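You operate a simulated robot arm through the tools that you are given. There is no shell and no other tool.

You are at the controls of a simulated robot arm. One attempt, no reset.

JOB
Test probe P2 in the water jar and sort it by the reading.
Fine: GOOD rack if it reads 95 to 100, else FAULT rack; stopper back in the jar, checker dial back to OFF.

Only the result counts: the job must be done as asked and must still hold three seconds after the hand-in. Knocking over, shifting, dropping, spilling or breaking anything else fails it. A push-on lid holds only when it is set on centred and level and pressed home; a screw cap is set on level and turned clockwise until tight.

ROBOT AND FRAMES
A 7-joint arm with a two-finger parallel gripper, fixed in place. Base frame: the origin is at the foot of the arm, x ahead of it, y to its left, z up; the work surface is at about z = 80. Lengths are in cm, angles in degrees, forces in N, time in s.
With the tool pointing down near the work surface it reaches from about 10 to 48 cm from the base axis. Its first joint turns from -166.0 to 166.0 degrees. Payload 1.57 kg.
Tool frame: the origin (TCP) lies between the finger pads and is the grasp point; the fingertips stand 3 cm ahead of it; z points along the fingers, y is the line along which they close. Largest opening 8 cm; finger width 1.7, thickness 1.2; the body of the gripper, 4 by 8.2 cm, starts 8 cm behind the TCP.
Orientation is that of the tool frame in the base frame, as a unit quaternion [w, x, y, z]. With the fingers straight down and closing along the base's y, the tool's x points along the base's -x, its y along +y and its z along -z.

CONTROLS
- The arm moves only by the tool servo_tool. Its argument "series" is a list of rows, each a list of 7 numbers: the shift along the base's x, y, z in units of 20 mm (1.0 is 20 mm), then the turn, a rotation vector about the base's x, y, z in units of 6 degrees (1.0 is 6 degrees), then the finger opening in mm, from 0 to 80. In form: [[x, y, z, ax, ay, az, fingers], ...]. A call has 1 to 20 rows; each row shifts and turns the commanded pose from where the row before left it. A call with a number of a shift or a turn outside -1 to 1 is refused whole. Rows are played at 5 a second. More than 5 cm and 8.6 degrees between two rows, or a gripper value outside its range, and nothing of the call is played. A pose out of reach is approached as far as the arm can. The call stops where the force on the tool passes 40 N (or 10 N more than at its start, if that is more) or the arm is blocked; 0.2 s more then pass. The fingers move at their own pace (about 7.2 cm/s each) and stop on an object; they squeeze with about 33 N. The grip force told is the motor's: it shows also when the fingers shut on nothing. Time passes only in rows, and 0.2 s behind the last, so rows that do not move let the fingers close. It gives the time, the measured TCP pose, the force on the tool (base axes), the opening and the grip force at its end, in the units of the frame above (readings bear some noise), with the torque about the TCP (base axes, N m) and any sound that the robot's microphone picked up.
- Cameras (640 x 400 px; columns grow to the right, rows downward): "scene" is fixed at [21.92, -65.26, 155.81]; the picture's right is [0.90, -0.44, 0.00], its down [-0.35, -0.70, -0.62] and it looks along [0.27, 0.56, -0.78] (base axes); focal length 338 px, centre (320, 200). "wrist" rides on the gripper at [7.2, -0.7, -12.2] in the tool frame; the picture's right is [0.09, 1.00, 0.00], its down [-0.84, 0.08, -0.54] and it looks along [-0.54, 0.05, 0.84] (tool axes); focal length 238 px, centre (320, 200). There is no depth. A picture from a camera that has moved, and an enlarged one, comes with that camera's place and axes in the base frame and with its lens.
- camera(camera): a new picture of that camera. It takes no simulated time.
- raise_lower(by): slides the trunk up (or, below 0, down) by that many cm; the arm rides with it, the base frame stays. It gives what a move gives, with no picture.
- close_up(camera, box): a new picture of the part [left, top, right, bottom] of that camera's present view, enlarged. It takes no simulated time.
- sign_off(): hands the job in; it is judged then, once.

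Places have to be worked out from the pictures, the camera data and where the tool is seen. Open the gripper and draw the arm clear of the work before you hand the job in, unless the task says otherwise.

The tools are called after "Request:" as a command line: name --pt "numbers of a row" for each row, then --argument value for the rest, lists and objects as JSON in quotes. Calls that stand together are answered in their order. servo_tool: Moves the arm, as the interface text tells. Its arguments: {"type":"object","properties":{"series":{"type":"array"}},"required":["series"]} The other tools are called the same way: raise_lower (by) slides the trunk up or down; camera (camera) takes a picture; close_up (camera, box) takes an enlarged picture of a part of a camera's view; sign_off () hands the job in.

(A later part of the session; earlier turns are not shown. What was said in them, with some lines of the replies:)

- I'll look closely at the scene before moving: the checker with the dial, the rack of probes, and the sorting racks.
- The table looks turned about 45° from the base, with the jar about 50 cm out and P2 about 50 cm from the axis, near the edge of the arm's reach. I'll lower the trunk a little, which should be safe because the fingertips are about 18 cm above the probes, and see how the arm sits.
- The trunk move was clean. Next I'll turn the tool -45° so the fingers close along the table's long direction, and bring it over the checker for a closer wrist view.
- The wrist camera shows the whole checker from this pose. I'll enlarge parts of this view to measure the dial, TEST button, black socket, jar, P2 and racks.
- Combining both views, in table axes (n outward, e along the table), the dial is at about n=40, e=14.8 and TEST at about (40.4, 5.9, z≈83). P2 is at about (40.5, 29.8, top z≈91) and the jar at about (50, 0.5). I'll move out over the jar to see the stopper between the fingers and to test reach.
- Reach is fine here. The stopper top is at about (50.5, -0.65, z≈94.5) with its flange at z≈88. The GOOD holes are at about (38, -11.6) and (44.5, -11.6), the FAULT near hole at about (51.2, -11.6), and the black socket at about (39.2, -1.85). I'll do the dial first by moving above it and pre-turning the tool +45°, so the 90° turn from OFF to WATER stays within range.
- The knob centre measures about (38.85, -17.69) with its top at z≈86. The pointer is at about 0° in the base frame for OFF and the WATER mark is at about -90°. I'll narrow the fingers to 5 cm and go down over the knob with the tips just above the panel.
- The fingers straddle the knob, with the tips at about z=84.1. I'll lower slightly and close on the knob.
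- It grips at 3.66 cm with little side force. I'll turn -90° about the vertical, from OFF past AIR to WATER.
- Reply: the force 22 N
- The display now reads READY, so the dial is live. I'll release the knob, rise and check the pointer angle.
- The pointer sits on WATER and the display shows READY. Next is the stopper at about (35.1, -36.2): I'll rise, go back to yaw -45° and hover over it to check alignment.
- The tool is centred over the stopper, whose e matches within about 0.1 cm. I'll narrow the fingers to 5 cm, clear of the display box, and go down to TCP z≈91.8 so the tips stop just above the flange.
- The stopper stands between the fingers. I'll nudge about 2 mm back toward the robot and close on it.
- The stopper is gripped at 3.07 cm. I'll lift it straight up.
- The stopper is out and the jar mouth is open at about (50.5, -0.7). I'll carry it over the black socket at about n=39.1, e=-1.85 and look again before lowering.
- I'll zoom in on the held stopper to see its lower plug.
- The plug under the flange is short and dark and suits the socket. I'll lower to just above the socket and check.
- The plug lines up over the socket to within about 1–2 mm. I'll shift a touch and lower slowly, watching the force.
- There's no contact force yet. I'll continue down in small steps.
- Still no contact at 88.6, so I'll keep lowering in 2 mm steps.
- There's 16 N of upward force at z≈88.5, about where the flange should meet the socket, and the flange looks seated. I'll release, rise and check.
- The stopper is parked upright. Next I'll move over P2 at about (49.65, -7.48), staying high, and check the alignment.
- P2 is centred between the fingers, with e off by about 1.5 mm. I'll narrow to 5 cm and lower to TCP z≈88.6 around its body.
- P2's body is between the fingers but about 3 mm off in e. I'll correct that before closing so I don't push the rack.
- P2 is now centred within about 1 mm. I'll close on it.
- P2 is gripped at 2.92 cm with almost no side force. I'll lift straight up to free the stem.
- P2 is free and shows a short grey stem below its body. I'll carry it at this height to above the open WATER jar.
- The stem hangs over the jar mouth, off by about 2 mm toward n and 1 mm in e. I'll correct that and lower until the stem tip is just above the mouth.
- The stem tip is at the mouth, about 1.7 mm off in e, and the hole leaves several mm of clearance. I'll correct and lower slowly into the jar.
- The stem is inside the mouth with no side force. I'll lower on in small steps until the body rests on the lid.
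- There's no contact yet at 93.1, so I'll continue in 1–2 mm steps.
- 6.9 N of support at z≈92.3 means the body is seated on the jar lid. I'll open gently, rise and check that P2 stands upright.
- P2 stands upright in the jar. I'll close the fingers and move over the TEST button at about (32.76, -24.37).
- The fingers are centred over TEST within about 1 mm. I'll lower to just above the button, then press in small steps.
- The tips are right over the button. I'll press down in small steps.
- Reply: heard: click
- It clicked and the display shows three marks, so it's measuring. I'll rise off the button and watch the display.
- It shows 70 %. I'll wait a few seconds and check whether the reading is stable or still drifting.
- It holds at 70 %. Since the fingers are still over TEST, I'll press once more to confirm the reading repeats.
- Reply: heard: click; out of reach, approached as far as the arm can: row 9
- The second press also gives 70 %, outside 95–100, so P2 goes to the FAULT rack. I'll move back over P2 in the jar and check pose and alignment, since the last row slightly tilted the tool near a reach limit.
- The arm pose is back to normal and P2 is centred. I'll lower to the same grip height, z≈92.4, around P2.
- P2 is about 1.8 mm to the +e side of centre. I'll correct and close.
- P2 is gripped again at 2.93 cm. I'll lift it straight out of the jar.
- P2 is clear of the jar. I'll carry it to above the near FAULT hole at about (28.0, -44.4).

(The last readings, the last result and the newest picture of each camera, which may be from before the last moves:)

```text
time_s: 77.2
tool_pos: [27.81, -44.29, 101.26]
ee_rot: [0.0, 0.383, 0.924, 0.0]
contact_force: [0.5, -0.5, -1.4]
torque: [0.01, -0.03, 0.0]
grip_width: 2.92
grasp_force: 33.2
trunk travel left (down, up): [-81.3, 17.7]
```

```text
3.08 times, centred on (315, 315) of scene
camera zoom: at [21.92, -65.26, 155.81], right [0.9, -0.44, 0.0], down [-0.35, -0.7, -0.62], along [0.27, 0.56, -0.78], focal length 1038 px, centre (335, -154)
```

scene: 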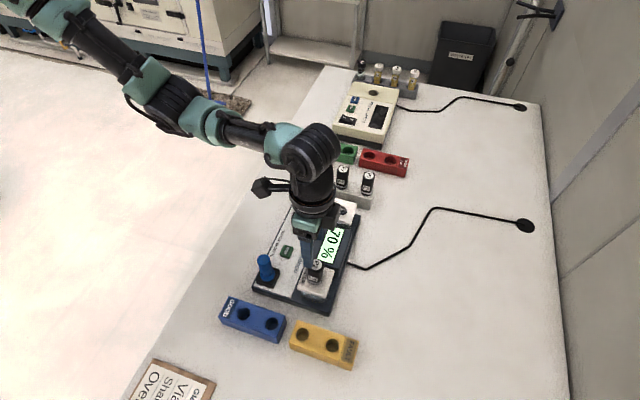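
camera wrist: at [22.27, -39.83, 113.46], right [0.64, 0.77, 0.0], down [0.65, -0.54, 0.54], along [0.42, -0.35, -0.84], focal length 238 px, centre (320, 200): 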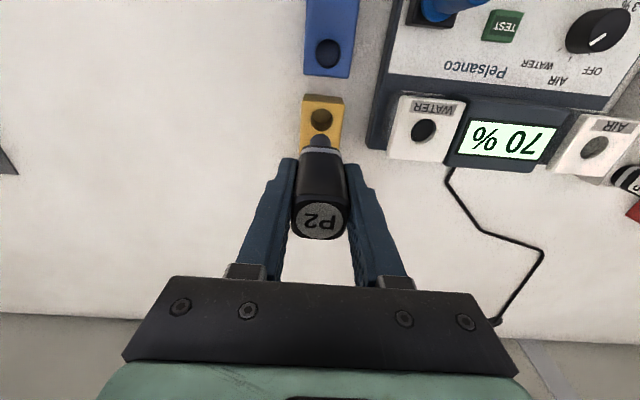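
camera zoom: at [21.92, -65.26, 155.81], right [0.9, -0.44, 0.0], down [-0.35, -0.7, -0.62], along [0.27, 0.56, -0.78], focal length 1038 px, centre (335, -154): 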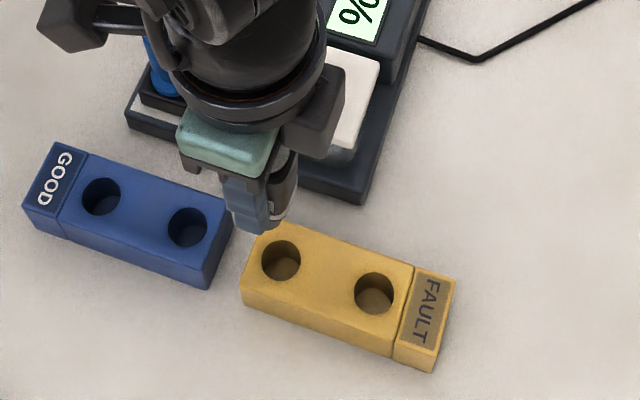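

The FAULT hole is in view under the stem, and I need about 1.4 mm in e and 1 mm in n. I'll correct and lower to just above the rack.

Request:
servo_tool --pt "0.007 0.085 0 0 0 0 15" --pt "0 0 -0.7 0 0 0 15" --pt "0 0 -0.9 0 0 0 15" --pt "0 0 -0.9 0 0 0 15" --pt "0 0 -0.9 0 0 0 15" --pt "0 0 -0.3 0 0 0 15" --pt "0 0 0 0 0 0 15" --pt "0 0 0 0 0 0 15"

Request:
close_up --camera "wrist" --box '[240, 60, 400, 260]'

Request:
close_up --camera "scene" --box '[270, 290, 350, 370]'

```text
time_s: 79.0
tool_pos: [27.95, -44.31, 93.99]
ee_rot: [0.0, 0.383, 0.924, 0.0]
contact_force: [0.8, 0.3, 0.0]
torque: [0.0, 0.0, 0.01]
grip_width: 2.91
grasp_force: 33.1
trunk travel left (down, up): [-81.3, 17.7]
```

```text
2.00 times, centred on (320, 160) of wrist
camera zoom: at [22.38, -39.69, 106.16], right [0.64, 0.77, 0.0], down [0.65, -0.54, 0.54], along [0.42, -0.35, -0.84], focal length 477 px, centre (320, 280)
```

zoom: 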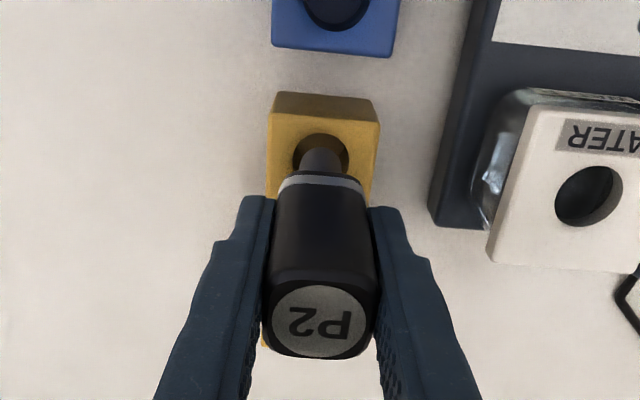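

```text
5.00 times, centred on (310, 330) of scene
camera zoom: at [21.92, -65.26, 155.81], right [0.9, -0.44, 0.0], down [-0.35, -0.7, -0.62], along [0.27, 0.56, -0.78], focal length 1688 px, centre (370, -450)
```

zoom: 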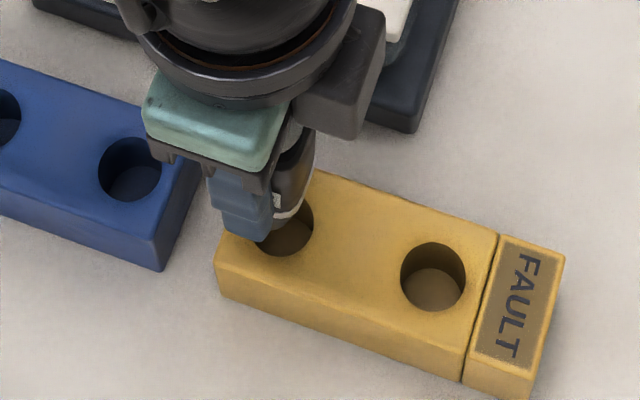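

The stem is centred on the hole in e and within about 1 mm in n. I'll lower slowly into the rack.

Request:
servo_tool --pt "-0.025 0.025 0 0 0 0 15" --pt "0 0 -0.3 0 0 0 15" --pt "0 0 -0.3 0 0 0 15" --pt "0 0 -0.3 0 0 0 15" --pt "0 0 -0.3 0 0 0 15" --pt "0 0 -0.3 0 0 0 15" --pt "0 0 -0.3 0 0 0 15" --pt "0 0 -0.3 0 0 0 15" --pt "0 0 0 0 0 0 15"

Request:
close_up --camera "scene" --box '[270, 290, 350, 370]'

Request:
close_up --camera "wrist" --box '[240, 60, 400, 260]'

```text
time_s: 81.0
tool_pos: [27.83, -44.19, 89.83]
ee_rot: [0.0, 0.382, 0.924, 0.0]
contact_force: [4.3, -3.2, -0.3]
torque: [-0.21, -0.33, -0.01]
grip_width: 2.94
grasp_force: 33.2
trunk travel left (down, up): [-81.3, 17.7]
```

```text
5.00 times, centred on (310, 330) of scene
camera zoom: at [21.92, -65.26, 155.81], right [0.9, -0.44, 0.0], down [-0.35, -0.7, -0.62], along [0.27, 0.56, -0.78], focal length 1688 px, centre (370, -450)
```

zoom: 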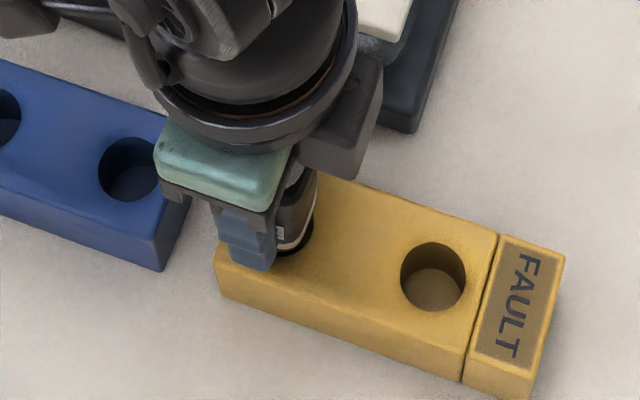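

```text
2.00 times, centred on (320, 160) of wrist
camera zoom: at [22.36, -39.6, 102.06], right [0.64, 0.77, 0.0], down [0.65, -0.54, 0.54], along [0.42, -0.35, -0.84], focal length 477 px, centre (320, 280)
```

zoom: 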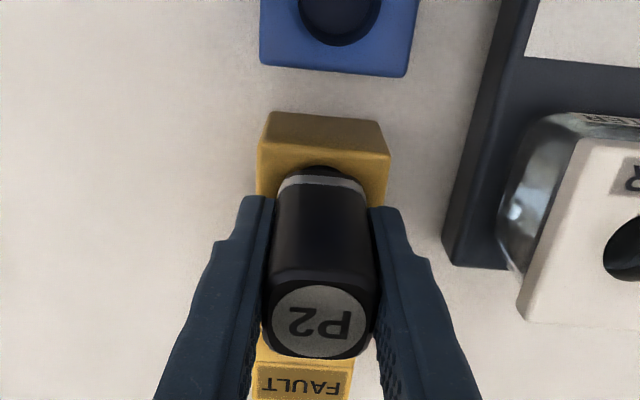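

A sideways force of about 5 N toward +n means the stem touches the hole's near wall. I'll shift outward about 1.5 mm to relieve it before going further.

Request:
servo_tool --pt "0.05 -0.05 0 0 0 0 15" --pt "0 0 0 0 0 0 15" --pt "0 0 0 0 0 0 15"

```text
time_s: 81.8
tool_pos: [28.07, -44.43, 89.68]
ee_rot: [0.0, 0.383, 0.924, 0.0]
contact_force: [-0.1, -0.4, -0.4]
torque: [-0.02, 0.01, -0.01]
grip_width: 2.94
grasp_force: 32.7
trunk travel left (down, up): [-81.3, 17.7]
```

The side force is gone. I'll continue down in small steps to seat the body on the rack.

Request:
servo_tool --pt "0 0 -0.1 0 0 0 15" --pt "0 0 -0.1 0 0 0 15" --pt "0 0 -0.1 0 0 0 15" --pt "0 0 0 0 0 0 15"

```text
time_s: 82.8
tool_pos: [27.84, -44.27, 89.22]
ee_rot: [0.0, 0.382, 0.924, 0.0]
contact_force: [0.1, -0.6, -1.1]
torque: [0.01, 0.01, 0.01]
grip_width: 2.94
grasp_force: 32.8
trunk travel left (down, up): [-81.3, 17.7]
```

Request:
servo_tool --pt "0 0 -0.08 0 0 0 15" --pt "0 0 -0.08 0 0 0 15" --pt "0 0 0 0 0 0 15"

Request:
close_up --camera "scene" --box '[270, 290, 350, 370]'

```text
time_s: 83.6
tool_pos: [28.01, -44.35, 88.77]
ee_rot: [0.001, 0.383, 0.924, -0.001]
contact_force: [-0.7, -0.7, -1.0]
torque: [0.01, 0.01, 0.04]
grip_width: 2.93
grasp_force: 33.2
trunk travel left (down, up): [-81.3, 17.7]
```

```text
5.00 times, centred on (310, 330) of scene
camera zoom: at [21.92, -65.26, 155.81], right [0.9, -0.44, 0.0], down [-0.35, -0.7, -0.62], along [0.27, 0.56, -0.78], focal length 1688 px, centre (370, -450)
```

zoom: 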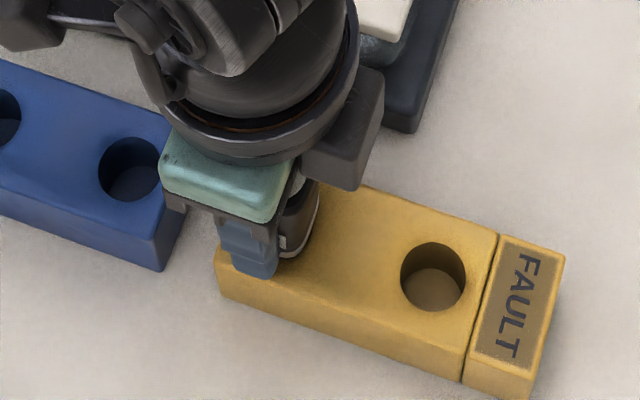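

No contact yet at 88.8, so I'll keep lowering gently.

Request:
servo_tool --pt "0 0 -0.07 0 0 0 15" --pt "0 0 -0.07 0 0 0 15" --pt "0 0 0 0 0 0 15"

```text
time_s: 84.4
tool_pos: [27.93, -44.28, 88.68]
ee_rot: [0.002, 0.383, 0.924, -0.001]
contact_force: [-1.7, 2.3, 14.9]
torque: [0.15, 0.1, 0.03]
grip_width: 2.95
grasp_force: 32.9
trunk travel left (down, up): [-81.3, 17.7]
```

The 15 N of support means P2 is seated in the FAULT rack. I'll relieve the load, open, rise and check.

Request:
servo_tool --pt "0 0 0.08 0 0 0 15" --pt "0 0 0 0 0 0 50" --pt "0 0 0 0 0 0 50" --pt "0 0 0.5 0 0 0 50" --pt "0 0 1 0 0 0 50" --pt "0 0 1 0 0 0 50" --pt "0 0 1 0 0 0 50" --pt "0 0 1 0 0 0 50" --pt "0 0 1 0 0 0 50" --pt "0 0 0 0 0 0 50"

Request:
camera --camera "wrist"

Request:
close_up --camera "scene" --box '[240, 230, 380, 370]'

```text
time_s: 86.6
tool_pos: [28.15, -44.39, 99.77]
ee_rot: [0.0, 0.382, 0.924, -0.001]
contact_force: [0.3, -0.4, -0.6]
torque: [0.01, 0.01, -0.03]
grip_width: 4.99
grasp_force: 0.1
trunk travel left (down, up): [-81.3, 17.7]
```

```text
taken
camera wrist: at [22.56, -39.76, 111.98], right [0.64, 0.77, 0.0], down [0.65, -0.54, 0.54], along [0.42, -0.35, -0.84], focal length 238 px, centre (320, 200)
```

wrist: 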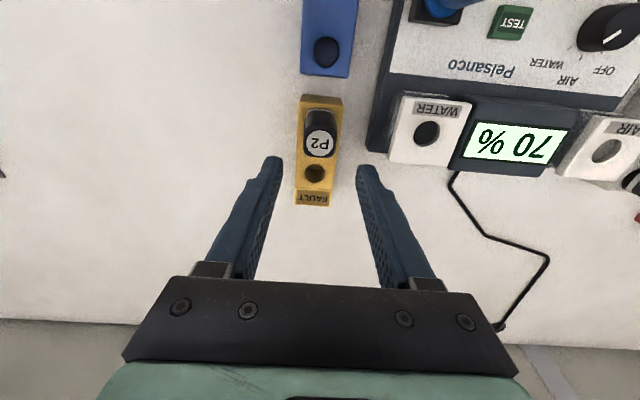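

```text
2.86 times, centred on (310, 300) of scene
camera zoom: at [21.92, -65.26, 155.81], right [0.9, -0.44, 0.0], down [-0.35, -0.7, -0.62], along [0.27, 0.56, -0.78], focal length 964 px, centre (349, -86)
```

zoom: 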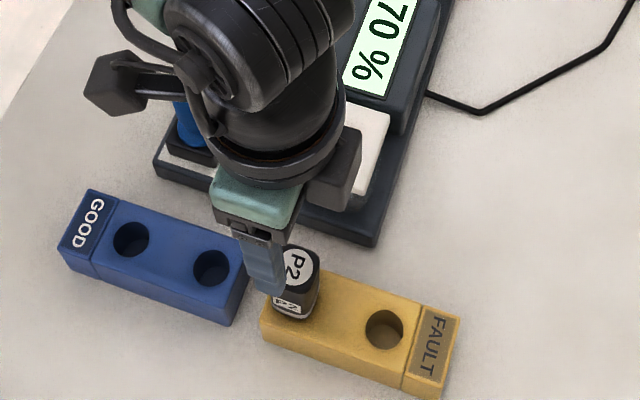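

P2 stands in the FAULT rack. Now I'll go back to the parked stopper at about (26.3, -29.0) and hover over it.

Request:
servo_tool --pt "-0.113 0.9625 0.06 0 0 0 50" --pt "-0.113 0.9625 0.06 0 0 0 50" --pt "-0.113 0.9625 0.06 0 0 0 50" --pt "-0.113 0.9625 0.06 0 0 0 50" --pt "-0.113 0.9625 0.06 0 0 0 50" --pt "-0.113 0.9625 0.06 0 0 0 50" --pt "-0.113 0.9625 0.06 0 0 0 50" --pt "-0.113 0.9625 0.06 0 0 0 50" --pt "0 0 0 0 0 0 50" --pt "0 0 0 0 0 0 50"

Request:
close_up --camera "wrist" --box '[220, 60, 420, 220]'

Request:
close_up --camera "scene" --box '[220, 210, 380, 370]'

```text
time_s: 88.8
tool_pos: [26.29, -28.69, 100.78]
ee_rot: [0.001, 0.383, 0.924, 0.0]
contact_force: [-0.5, 0.9, -0.4]
torque: [0.01, 0.05, 0.01]
grip_width: 5.0
grasp_force: 0.1
trunk travel left (down, up): [-81.3, 17.7]
```

```text
2.50 times, centred on (320, 140) of wrist
camera zoom: at [20.7, -24.18, 113.02], right [0.64, 0.77, 0.0], down [0.65, -0.54, 0.54], along [0.42, -0.35, -0.84], focal length 596 px, centre (320, 350)
```

zoom: 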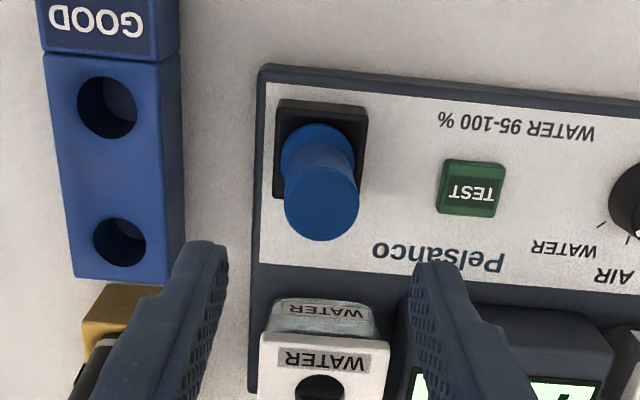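

```text
2.50 times, centred on (300, 290) of scene
camera zoom: at [21.92, -65.26, 155.81], right [0.9, -0.44, 0.0], down [-0.35, -0.7, -0.62], along [0.27, 0.56, -0.78], focal length 844 px, centre (370, -25)
```

zoom: 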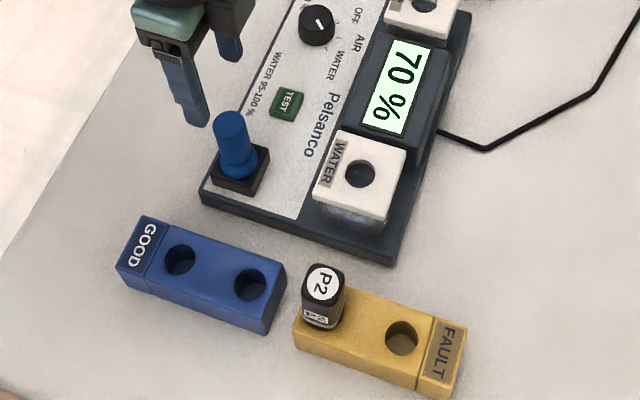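

The stopper is centred under the fingers within about 1 mm. I'll lower to the earlier grip height, z≈88.5.

Request:
servo_tool --pt "0 0 -1 0 0 0 50" --pt "0 0 -1 0 0 0 50" --pt "0 0 -1 0 0 0 50" --pt "0 0 -1 0 0 0 50" --pt "0 0 -1 0 0 0 50" --pt "0 0 -0.8 0 0 0 50" --pt "0 0 -0.35 0 0 0 50" --pt "0 0 0 0 0 0 50" --pt "0 0 0 0 0 0 50"

Request:
close_up --camera "wrist" --box '[240, 120, 400, 280]'

```text
time_s: 90.8
tool_pos: [26.18, -28.91, 88.3]
ee_rot: [0.001, 0.383, 0.924, 0.0]
contact_force: [-0.6, -0.6, -0.6]
torque: [0.03, 0.02, 0.02]
grip_width: 5.0
grasp_force: 0.0
trunk travel left (down, up): [-81.3, 17.7]
```

```text
2.50 times, centred on (320, 200) of wrist
camera zoom: at [20.65, -24.3, 100.56], right [0.64, 0.77, 0.0], down [0.65, -0.54, 0.54], along [0.42, -0.35, -0.84], focal length 596 px, centre (320, 200)
```

zoom: 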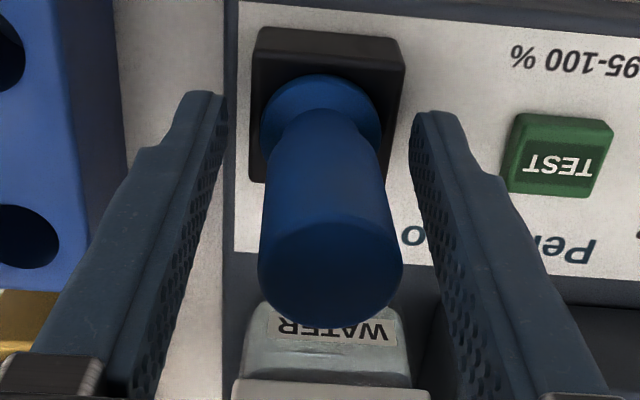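

The stopper is about 1.7 mm to the +e side. I'll correct and close.

Request:
servo_tool --pt "0.053 0.053 0 0 0 0 50" --pt "0 0 0 0 0 0 50" --pt "0 0 0 0 0 0 40" --pt "0 0 0 0 0 0 15" --pt "0 0 0 0 0 0 15" --pt "0 0 0 0 0 0 15"

```text
time_s: 92.2
tool_pos: [26.18, -28.73, 88.41]
ee_rot: [0.0, 0.382, 0.924, 0.0]
contact_force: [-0.1, 0.5, 0.9]
torque: [0.01, 0.0, -0.02]
grip_width: 3.07
grasp_force: 33.2
trunk travel left (down, up): [-81.3, 17.7]
```

The stopper is gripped. I'll lift it clear of the socket.

Request:
servo_tool --pt "0 0 0.3 0 0 0 15" --pt "0 0 0.4 0 0 0 15" --pt "0 0 0.6 0 0 0 15" --pt "0 0 0.8 0 0 0 15" --pt "0 0 0.9 0 0 0 15" --pt "0 0 1 0 0 0 15" --pt "0 0 1 0 0 0 15" --pt "0 0 1 0 0 0 15" --pt "0 0 0 0 0 0 15" --pt "0 0 0 0 0 0 15"

Request:
close_up --camera "wrist" --box '[240, 60, 400, 260]'

```text
time_s: 94.4
tool_pos: [26.34, -28.74, 100.38]
ee_rot: [0.001, 0.382, 0.924, 0.0]
contact_force: [-0.6, 0.2, -0.2]
torque: [0.01, 0.01, 0.01]
grip_width: 3.07
grasp_force: 33.0
trunk travel left (down, up): [-81.3, 17.7]
```

```text
2.00 times, centred on (320, 160) of wrist
camera zoom: at [20.74, -24.16, 112.59], right [0.64, 0.77, 0.0], down [0.65, -0.54, 0.54], along [0.42, -0.35, -0.84], focal length 477 px, centre (320, 280)
```

zoom: 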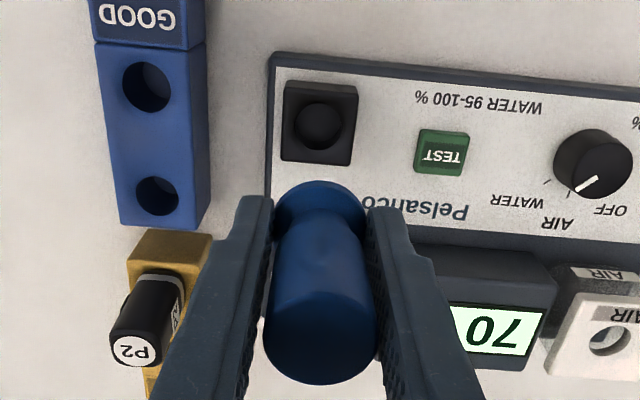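

The stopper is clear. I'll carry it back over the jar mouth.

Request:
servo_tool --pt "0.733 -0.616 0 0 0 0 15" --pt "0.733 -0.616 0 0 0 0 15" --pt "0.733 -0.616 0 0 0 0 15" --pt "0.733 -0.616 0 0 0 0 15" --pt "0.733 -0.616 0 0 0 0 15" --pt "0.733 -0.616 0 0 0 0 15" --pt "0 0 0 0 0 0 15" --pt "0 0 0 0 0 0 15"

Request:
close_up --camera "wrist" --box '[240, 60, 400, 260]'

Request:
close_up --camera "scene" --box '[260, 210, 360, 310]'

```text
time_s: 96.2
tool_pos: [34.98, -36.17, 100.34]
ee_rot: [0.001, 0.383, 0.924, 0.0]
contact_force: [0.2, 0.2, 0.0]
torque: [0.03, 0.0, 0.01]
grip_width: 3.08
grasp_force: 33.2
trunk travel left (down, up): [-81.3, 17.7]
```

```text
2.00 times, centred on (320, 160) of wrist
camera zoom: at [29.46, -31.54, 112.66], right [0.64, 0.77, 0.0], down [0.65, -0.54, 0.54], along [0.42, -0.35, -0.84], focal length 477 px, centre (320, 280)
```

zoom: 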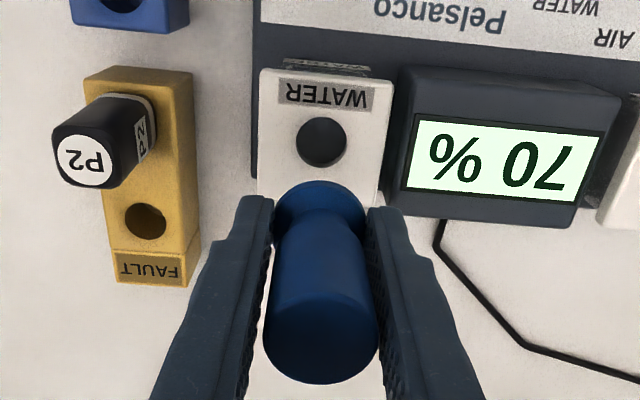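

```text
4.00 times, centred on (310, 260) of scene
camera zoom: at [21.92, -65.26, 155.81], right [0.9, -0.44, 0.0], down [-0.35, -0.7, -0.62], along [0.27, 0.56, -0.78], focal length 1350 px, centre (360, -40)
```

zoom: 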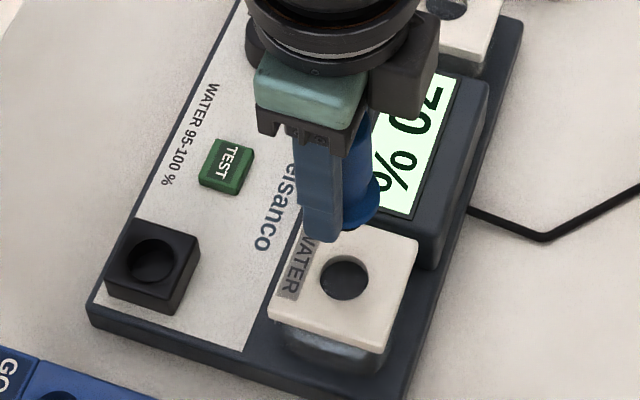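

The stopper is lined up over the mouth within about 1 mm. I'll nudge it and lower to just above the lid.

Request:
servo_tool --pt "0.03 0.025 0 0 0 0 15" --pt "0 0 -0.7 0 0 0 15" --pt "0 0 -0.9 0 0 0 15" --pt "0 0 -0.9 0 0 0 15" --pt "0 0 -0.6 0 0 0 15" --pt "0 0 0 0 0 0 15" --pt "0 0 0 0 0 0 15"

Request:
close_up --camera "wrist" --box '[240, 60, 400, 260]'

Request:
close_up --camera "scene" --box '[280, 230, 350, 300]'

```text
time_s: 97.8
tool_pos: [35.04, -36.14, 94.18]
ee_rot: [0.0, 0.382, 0.924, 0.0]
contact_force: [-0.6, -0.5, -0.2]
torque: [0.01, -0.02, 0.02]
grip_width: 3.03
grasp_force: 32.8
trunk travel left (down, up): [-81.3, 17.7]
```

```text
2.00 times, centred on (320, 160) of wrist
camera zoom: at [29.52, -31.53, 106.37], right [0.64, 0.77, 0.0], down [0.65, -0.54, 0.54], along [0.42, -0.35, -0.84], focal length 477 px, centre (320, 280)
```

zoom: 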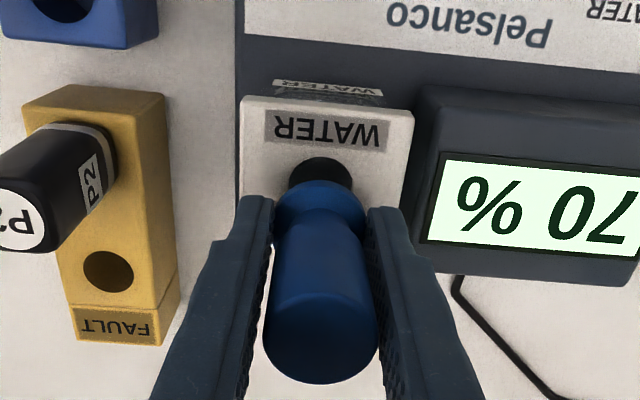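

```text
5.71 times, centred on (315, 265) of scene
camera zoom: at [21.92, -65.26, 155.81], right [0.9, -0.44, 0.0], down [-0.35, -0.7, -0.62], along [0.27, 0.56, -0.78], focal length 1929 px, centre (349, -171)
```

zoom: 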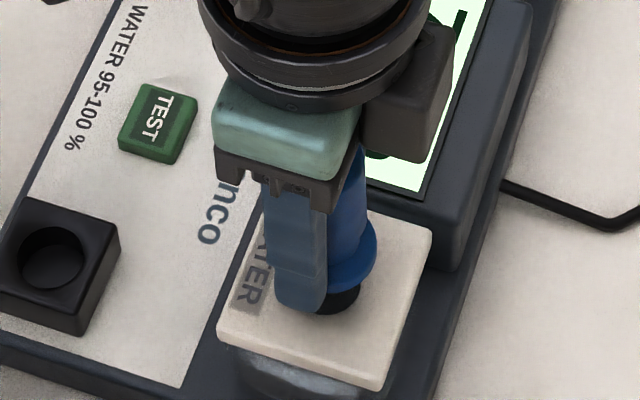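

The plug is over the mouth and centred. I'll lower slowly.

Request:
servo_tool --pt "0 0 -0.2 0 0 0 15" --pt "0 0 -0.2 0 0 0 15" --pt "0 0 -0.2 0 0 0 15" --pt "0 0 -0.2 0 0 0 15" --pt "0 0 -0.15 0 0 0 15" --pt "0 0 0 0 0 0 15"

Request:
close_up --camera "scene" --box '[280, 230, 350, 300]'

```text
time_s: 99.2
tool_pos: [35.1, -36.09, 92.16]
ee_rot: [0.001, 0.383, 0.924, -0.001]
contact_force: [-0.7, 0.1, -0.4]
torque: [0.0, -0.02, -0.01]
grip_width: 3.07
grasp_force: 33.0
trunk travel left (down, up): [-81.3, 17.7]
```

```text
5.71 times, centred on (315, 265) of scene
camera zoom: at [21.92, -65.26, 155.81], right [0.9, -0.44, 0.0], down [-0.35, -0.7, -0.62], along [0.27, 0.56, -0.78], focal length 1929 px, centre (349, -171)
```

zoom: 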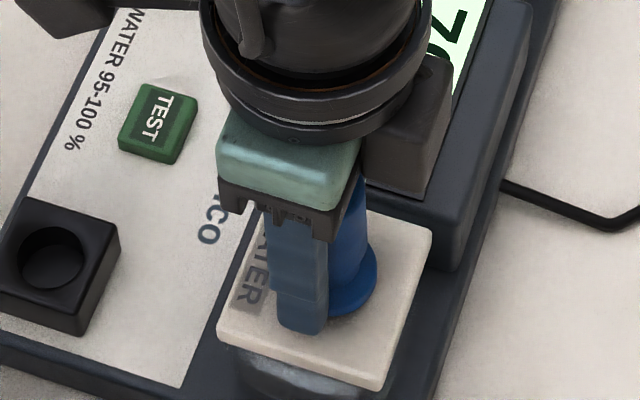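

The plug is inside with no side force. I'll finish seating it in 1.5 mm steps.

Request:
servo_tool --pt "0 0 -0.08 0 0 0 15" --pt "0 0 -0.08 0 0 0 15" --pt "0 0 -0.08 0 0 0 15" --pt "0 0 0 0 0 0 15"

```text
time_s: 100.2
tool_pos: [35.05, -36.11, 91.81]
ee_rot: [0.0, 0.383, 0.924, 0.0]
contact_force: [0.8, -0.2, -0.9]
torque: [0.02, 0.0, 0.0]
grip_width: 3.03
grasp_force: 33.4
trunk travel left (down, up): [-81.3, 17.7]
```

Request:
servo_tool --pt "0 0 -0.08 0 0 0 15" --pt "0 0 -0.08 0 0 0 15" --pt "0 0 0 0 0 0 15"

```text
time_s: 101.0
tool_pos: [35.14, -36.19, 91.45]
ee_rot: [0.001, 0.383, 0.924, -0.001]
contact_force: [0.0, 2.5, 11.1]
torque: [-0.03, 0.09, -0.02]
grip_width: 3.04
grasp_force: 33.0
trunk travel left (down, up): [-81.3, 17.7]
```

It's in contact with 11 N of support at about 91.5, matching the original seat. I'll press slightly more to be sure it's home.

Request:
servo_tool --pt "0 0 -0.08 0 0 0 15" --pt "0 0 -0.05 0 0 0 15" --pt "0 0 0 0 0 0 15"

Request:
close_up --camera "scene" --box '[280, 230, 350, 300]'

```text
time_s: 101.8
tool_pos: [35.05, -36.19, 91.51]
ee_rot: [0.005, 0.382, 0.924, -0.003]
contact_force: [0.4, 1.6, 29.6]
torque: [-0.19, 0.08, 0.03]
grip_width: 3.04
grasp_force: 32.9
trunk travel left (down, up): [-81.3, 17.7]
```

```text
5.71 times, centred on (315, 265) of scene
camera zoom: at [21.92, -65.26, 155.81], right [0.9, -0.44, 0.0], down [-0.35, -0.7, -0.62], along [0.27, 0.56, -0.78], focal length 1929 px, centre (349, -171)
```

zoom: 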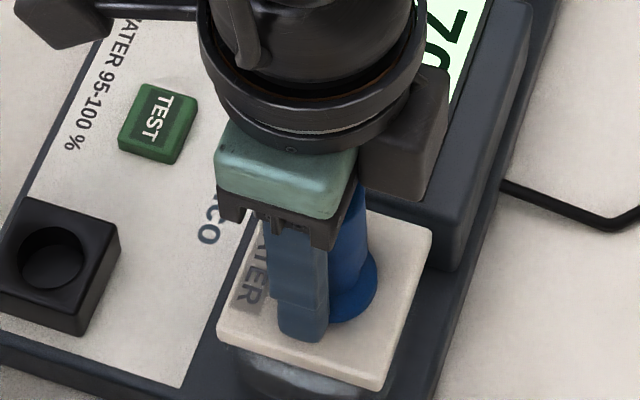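

The stopper is firmly home: 30 N and no further travel. I'll ease the load, release, rise and inspect.

Request:
servo_tool --pt "0 0 0.15 0 0 0 15" --pt "0 0 0 0 0 0 15" --pt "0 0 0 0 0 0 50" --pt "0 0 0 0 0 0 50" --pt "0 0 0.5 0 0 0 50" --pt "0 0 1 0 0 0 50" --pt "0 0 1 0 0 0 50" --pt "0 0 1 0 0 0 50" --pt "0 0 1 0 0 0 50" --pt "0 0 1 0 0 0 50" --pt "0 0 0 0 0 0 50"

Request:
camera --camera "wrist"

Request:
close_up --camera "scene" --box '[245, 200, 365, 320]'

```text
time_s: 104.2
tool_pos: [35.14, -35.89, 102.57]
ee_rot: [0.001, 0.383, 0.924, 0.0]
contact_force: [-0.1, -0.2, -0.4]
torque: [-0.01, -0.01, 0.02]
grip_width: 5.0
grasp_force: 0.1
trunk travel left (down, up): [-81.3, 17.7]
```

```text
taken
camera wrist: at [29.48, -31.31, 114.72], right [0.64, 0.77, 0.0], down [0.65, -0.54, 0.54], along [0.42, -0.35, -0.84], focal length 238 px, centre (320, 200)
```

wrist: 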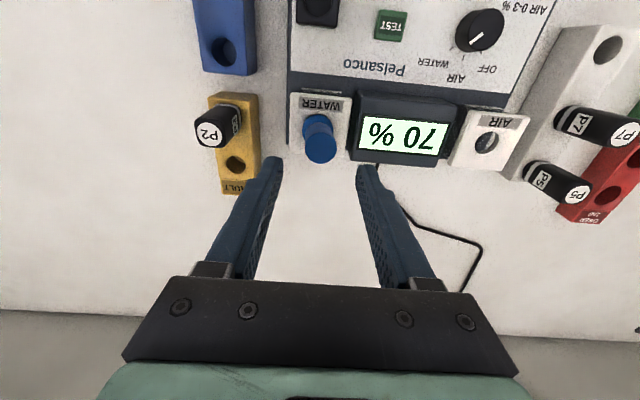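

```text
3.33 times, centred on (305, 260) of scene
camera zoom: at [21.92, -65.26, 155.81], right [0.9, -0.44, 0.0], down [-0.35, -0.7, -0.62], along [0.27, 0.56, -0.78], focal length 1125 px, centre (370, 0)
```

zoom: 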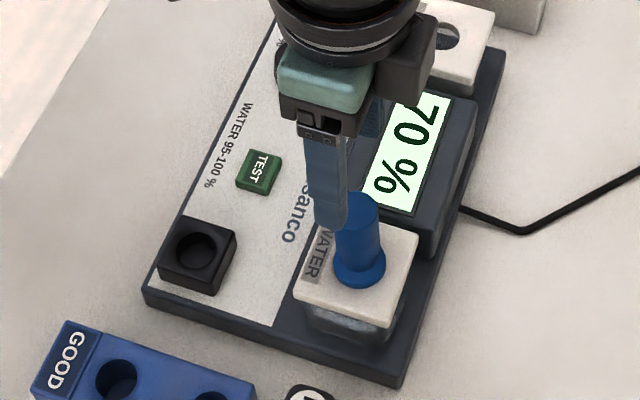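

The stopper stands upright in the jar. Now I'll return the dial to OFF by moving over the knob at yaw -90°.

Request:
servo_tool --pt "0.201 0.92 0 0 0 -0.75 50" --pt "0.201 0.92 0 0 0 -0.75 50" --pt "0.201 0.92 0 0 0 -0.75 50" --pt "0.201 0.92 -0.2 0 0 -0.75 50" --pt "0.201 0.92 -0.3 0 0 -0.75 50" --pt "0.201 0.92 -0.3 0 0 -0.75 50" --pt "0.201 0.92 -0.3 0 0 -0.75 50" --pt "0.201 0.92 -0.3 0 0 -0.75 50" --pt "0.201 0.92 -0.3 0 0 -0.75 50" --pt "0.201 0.92 -0.3 0 0 -0.75 50" --pt "0 0 0 0 0 0 50" --pt "0 0 0 0 0 0 50"

Request:
close_up --camera "wrist" --box '[220, 60, 420, 220]'

Request:
close_up --camera "scene" --box '[245, 170, 365, 310]'

```text
time_s: 106.8
tool_pos: [39.2, -17.62, 98.39]
ee_rot: [0.0, 0.707, 0.707, 0.0]
contact_force: [-0.2, 0.1, 0.2]
torque: [-0.01, 0.01, -0.02]
grip_width: 4.99
grasp_force: 0.1
trunk travel left (down, up): [-81.3, 17.7]
```

```text
2.50 times, centred on (320, 140) of wrist
camera zoom: at [38.48, -10.42, 110.59], right [1.0, 0.09, 0.0], down [0.08, -0.84, 0.54], along [0.05, -0.54, -0.84], focal length 596 px, centre (320, 350)
```

zoom: 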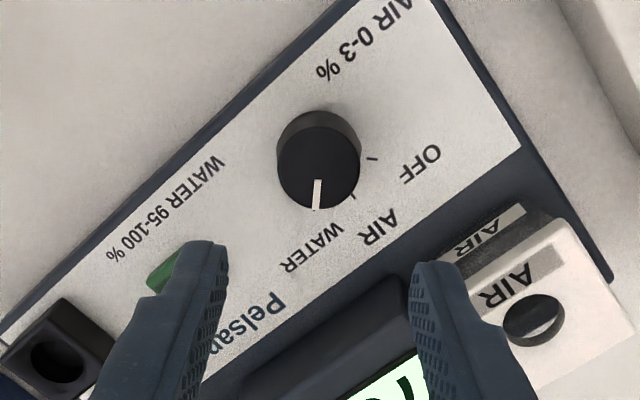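

```text
2.86 times, centred on (305, 240) of scene
camera zoom: at [21.92, -65.26, 155.81], right [0.9, -0.44, 0.0], down [-0.35, -0.7, -0.62], along [0.27, 0.56, -0.78], focal length 964 px, centre (363, 86)
```

zoom: 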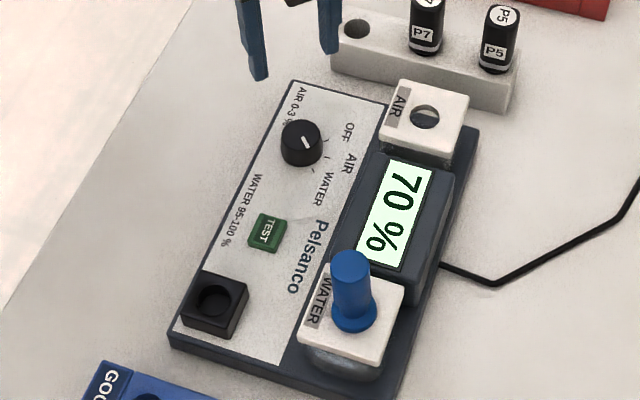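

The knob is at about (39.09, -17.5), about 1 mm from the tool axis. I'll correct and lower around it to z≈86.7.

Request:
servo_tool --pt "-0.05 0.05 -0.5 0 0 0 50" --pt "0 0 -1 0 0 0 50" --pt "0 0 -1 0 0 0 50" --pt "0 0 -1 0 0 0 50" --pt "0 0 -1 0 0 0 50" --pt "0 0 -0.8 0 0 0 50" --pt "0 0 -0.5 0 0 0 50" --pt "0 0 0 0 0 0 50" --pt "0 0 0 0 0 0 50"

Request:
close_up --camera "wrist" --box '[240, 100, 400, 260]'

```text
time_s: 108.8
tool_pos: [39.01, -17.57, 86.86]
ee_rot: [0.0, 0.706, 0.708, 0.0]
contact_force: [-0.1, 0.3, 0.3]
torque: [-0.02, 0.02, -0.02]
grip_width: 5.0
grasp_force: 0.1
trunk travel left (down, up): [-81.3, 17.7]
```

```text
2.50 times, centred on (320, 180) of wrist
camera zoom: at [38.33, -10.44, 99.13], right [1.0, 0.09, 0.0], down [0.08, -0.84, 0.54], along [0.05, -0.54, -0.84], focal length 596 px, centre (320, 250)
```

zoom: 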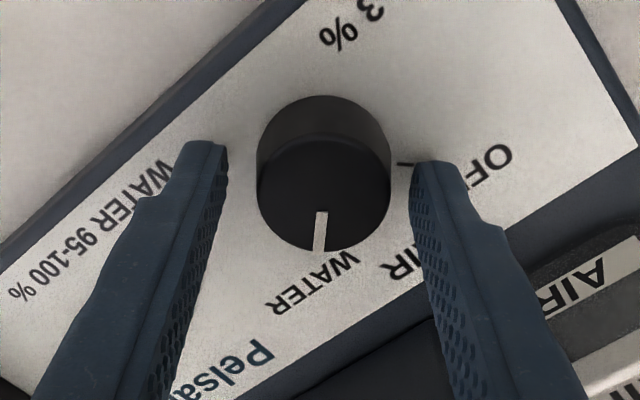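

The fingers straddle the knob evenly. I'll close on it.

Request:
servo_tool --pt "0.02 0.02 -0.1 0 0 0 50" --pt "0 0 0 0 0 0 20" --pt "0 0 0 0 0 0 20" --pt "0 0 0 0 0 0 20"

```text
time_s: 109.8
tool_pos: [39.1, -17.56, 86.56]
ee_rot: [0.001, 0.707, 0.707, -0.001]
contact_force: [1.9, -0.7, -1.4]
torque: [0.01, -0.09, 0.01]
grip_width: 3.65
grasp_force: 43.3
trunk travel left (down, up): [-81.3, 17.7]
```

The knob is gripped at 3.65 cm with low side force. I'll turn +90° back to OFF.

Request:
servo_tool --pt "0 0 0 0 0 1 20" --pt "0 0 0 0 0 1 20" --pt "0 0 0 0 0 1 20" --pt "0 0 0 0 0 1 20" --pt "0 0 0 0 0 1 20" --pt "0 0 0 0 0 1 20" --pt "0 0 0 0 0 1 20" --pt "0 0 0 0 0 1 20" --pt "0 0 0 0 0 1 20" --pt "0 0 0 0 0 1 20" --pt "0 0 0 0 0 1 20" --pt "0 0 0 0 0 1 20" --pt "0 0 0 0 0 1 20" --pt "0 0 0 0 0 1 20" --pt "0 0 0 0 0 1 20" --pt "0 0 0 0 0 0 20"

Request:
close_up --camera "wrist" --box '[240, 100, 400, 260]'

Request:
close_up --camera "scene" --box '[245, 170, 365, 310]'

```text
time_s: 113.2
tool_pos: [39.04, -17.66, 86.62]
ee_rot: [0.0, 0.0, 1.0, 0.0]
contact_force: [1.1, -1.1, -0.9]
torque: [-0.12, 0.2, -0.01]
grip_width: 3.64
grasp_force: 43.2
trunk travel left (down, up): [-81.3, 17.7]
```

```text
2.50 times, centred on (320, 180) of wrist
camera zoom: at [31.82, -18.3, 98.92], right [-0.09, 1.0, 0.0], down [0.84, 0.08, 0.54], along [0.54, 0.05, -0.84], focal length 596 px, centre (320, 250)
```

zoom: 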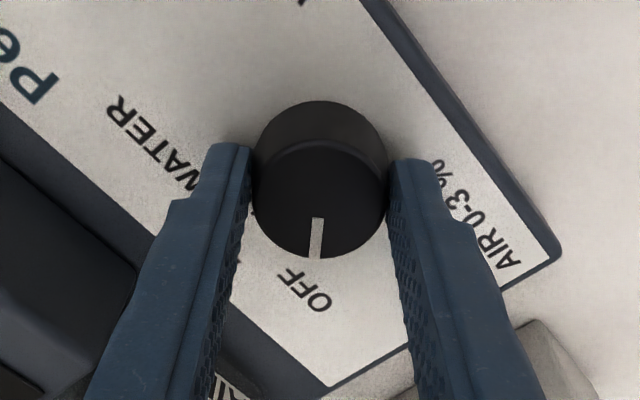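

```text
2.86 times, centred on (305, 240) of scene
camera zoom: at [21.92, -65.26, 155.81], right [0.9, -0.44, 0.0], down [-0.35, -0.7, -0.62], along [0.27, 0.56, -0.78], focal length 964 px, centre (363, 86)
```

zoom: 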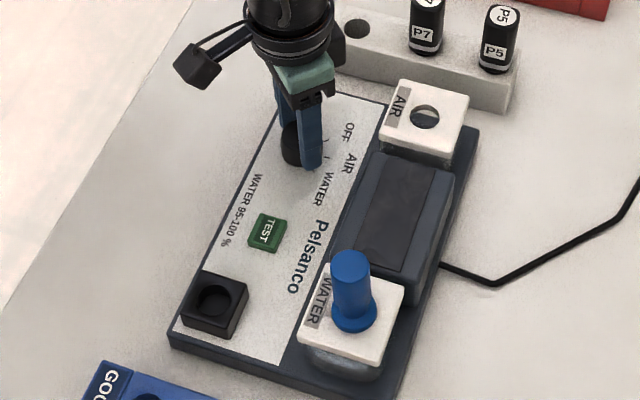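

The display has gone dark and the pointer faces OFF. I'll release the knob, rise, and draw the arm back clear.

Request:
servo_tool --pt "0 0 0 0 0 0 50" --pt "0 0 0 0 0 0 50" --pt "0 0 1 0 0 0 50" --pt "0 0 1 0 0 0 50" --pt "0 0 1 0 0 0 50" --pt "0 0 1 0 0 0 50" --pt "0 0 1 0 0 0 50" --pt "0 0 1 0 0 0 80" --pt "0 0 0 0 0 0 80"

Request:
close_up --camera "wrist" --box '[220, 60, 420, 200]'

Request:
camera --camera "scene"

```text
time_s: 115.2
tool_pos: [38.93, -17.6, 98.9]
ee_rot: [-0.001, 0.0, 1.0, 0.0]
contact_force: [-0.3, -0.3, -0.7]
torque: [-0.01, 0.02, 0.0]
grip_width: 7.99
grasp_force: 0.1
trunk travel left (down, up): [-81.3, 17.7]
```

```text
2.86 times, centred on (320, 130) of wrist
camera zoom: at [31.81, -18.28, 111.06], right [-0.09, 1.0, 0.0], down [0.84, 0.08, 0.54], along [0.54, 0.05, -0.84], focal length 681 px, centre (320, 400)
```

zoom: 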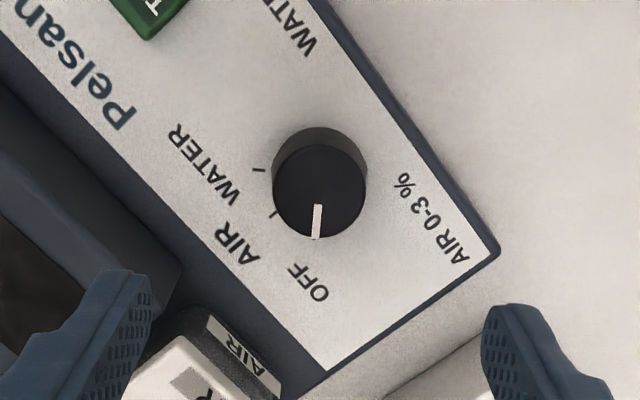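

```text
taken
```

scene: 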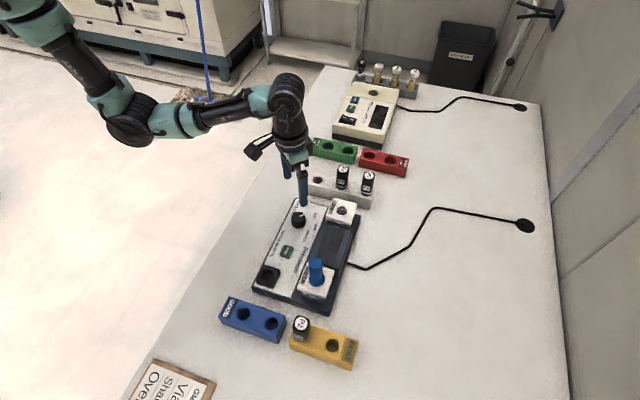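

The dial points to OFF and the display is dark. I'll raise the trunk to draw the arm clear of the work, then do a final inspection.

Request:
raise_lower --by 12

Request:
close_up --camera "scene" --box '[210, 280, 370, 380]'

Request:
close_up --camera "scene" --box '[245, 180, 375, 310]'

Request:
camera --camera "wrist"

```text
time_s: 116.7
tool_pos: [38.95, -17.7, 110.86]
ee_rot: [0.001, 0.0, 1.0, 0.0]
contact_force: [0.0, 0.4, 0.0]
torque: [0.0, -0.02, 0.02]
grip_width: 8.0
grasp_force: 0.1
trunk travel left (down, up): [-93.3, 5.7]
```

```text
4.00 times, centred on (290, 330) of scene
camera zoom: at [21.92, -65.26, 155.81], right [0.9, -0.44, 0.0], down [-0.35, -0.7, -0.62], along [0.27, 0.56, -0.78], focal length 1350 px, centre (440, -320)
```

zoom: 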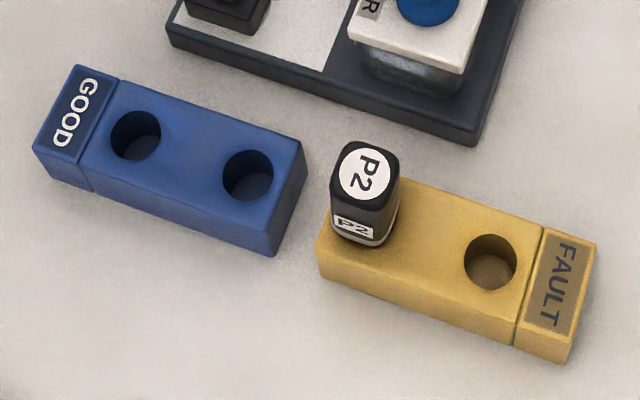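

```text
3.08 times, centred on (310, 245) of scene
camera zoom: at [21.92, -65.26, 155.81], right [0.9, -0.44, 0.0], down [-0.35, -0.7, -0.62], along [0.27, 0.56, -0.78], focal length 1038 px, centre (351, 62)
```

zoom: 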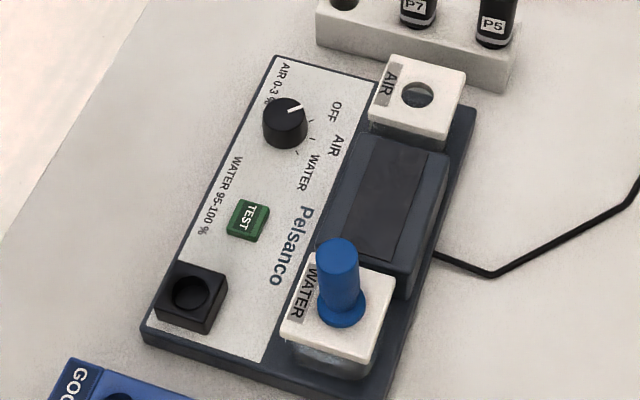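

```text
taken
camera wrist: at [31.82, -18.28, 123.03], right [-0.09, 1.0, 0.0], down [0.84, 0.08, 0.54], along [0.54, 0.05, -0.84], focal length 238 px, centre (320, 200)
```

wrist: 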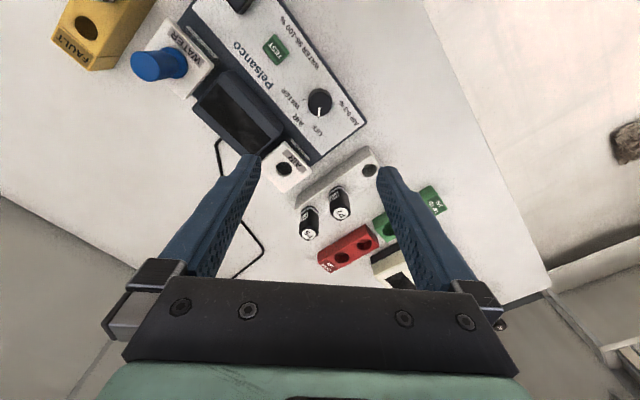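

Everything checks out. P2 is seated upright in the FAULT rack after reading 70 %, the stopper is home in the WATER jar, and the dial is at OFF with the display dark. The gripper is open and the arm is clear, so I'm handing in.

Request:
sign_off

```text
The job is handed in.
```

P2 read 70 %, outside the 95 to 100 range, so it's in the FAULT rack. I pressed TEST twice with the probe in the water jar and got 70 % both times.

- **Probe:** P2 stands upright and seated in the hole of the FAULT rack nearest the robot.
- **Stopper:** it's back in the WATER jar and pressed home. I parked it in the black socket on the checker during the test.
- **Dial:** it's back at OFF and the display is dark.
- **Arm:** the gripper is open and the arm is raised clear of the work.

While lowering P2 into the rack, the stem briefly touched the side of the hole with about 5 N. I backed off before seating it, and the rack shows no visible shift in the final pictures.
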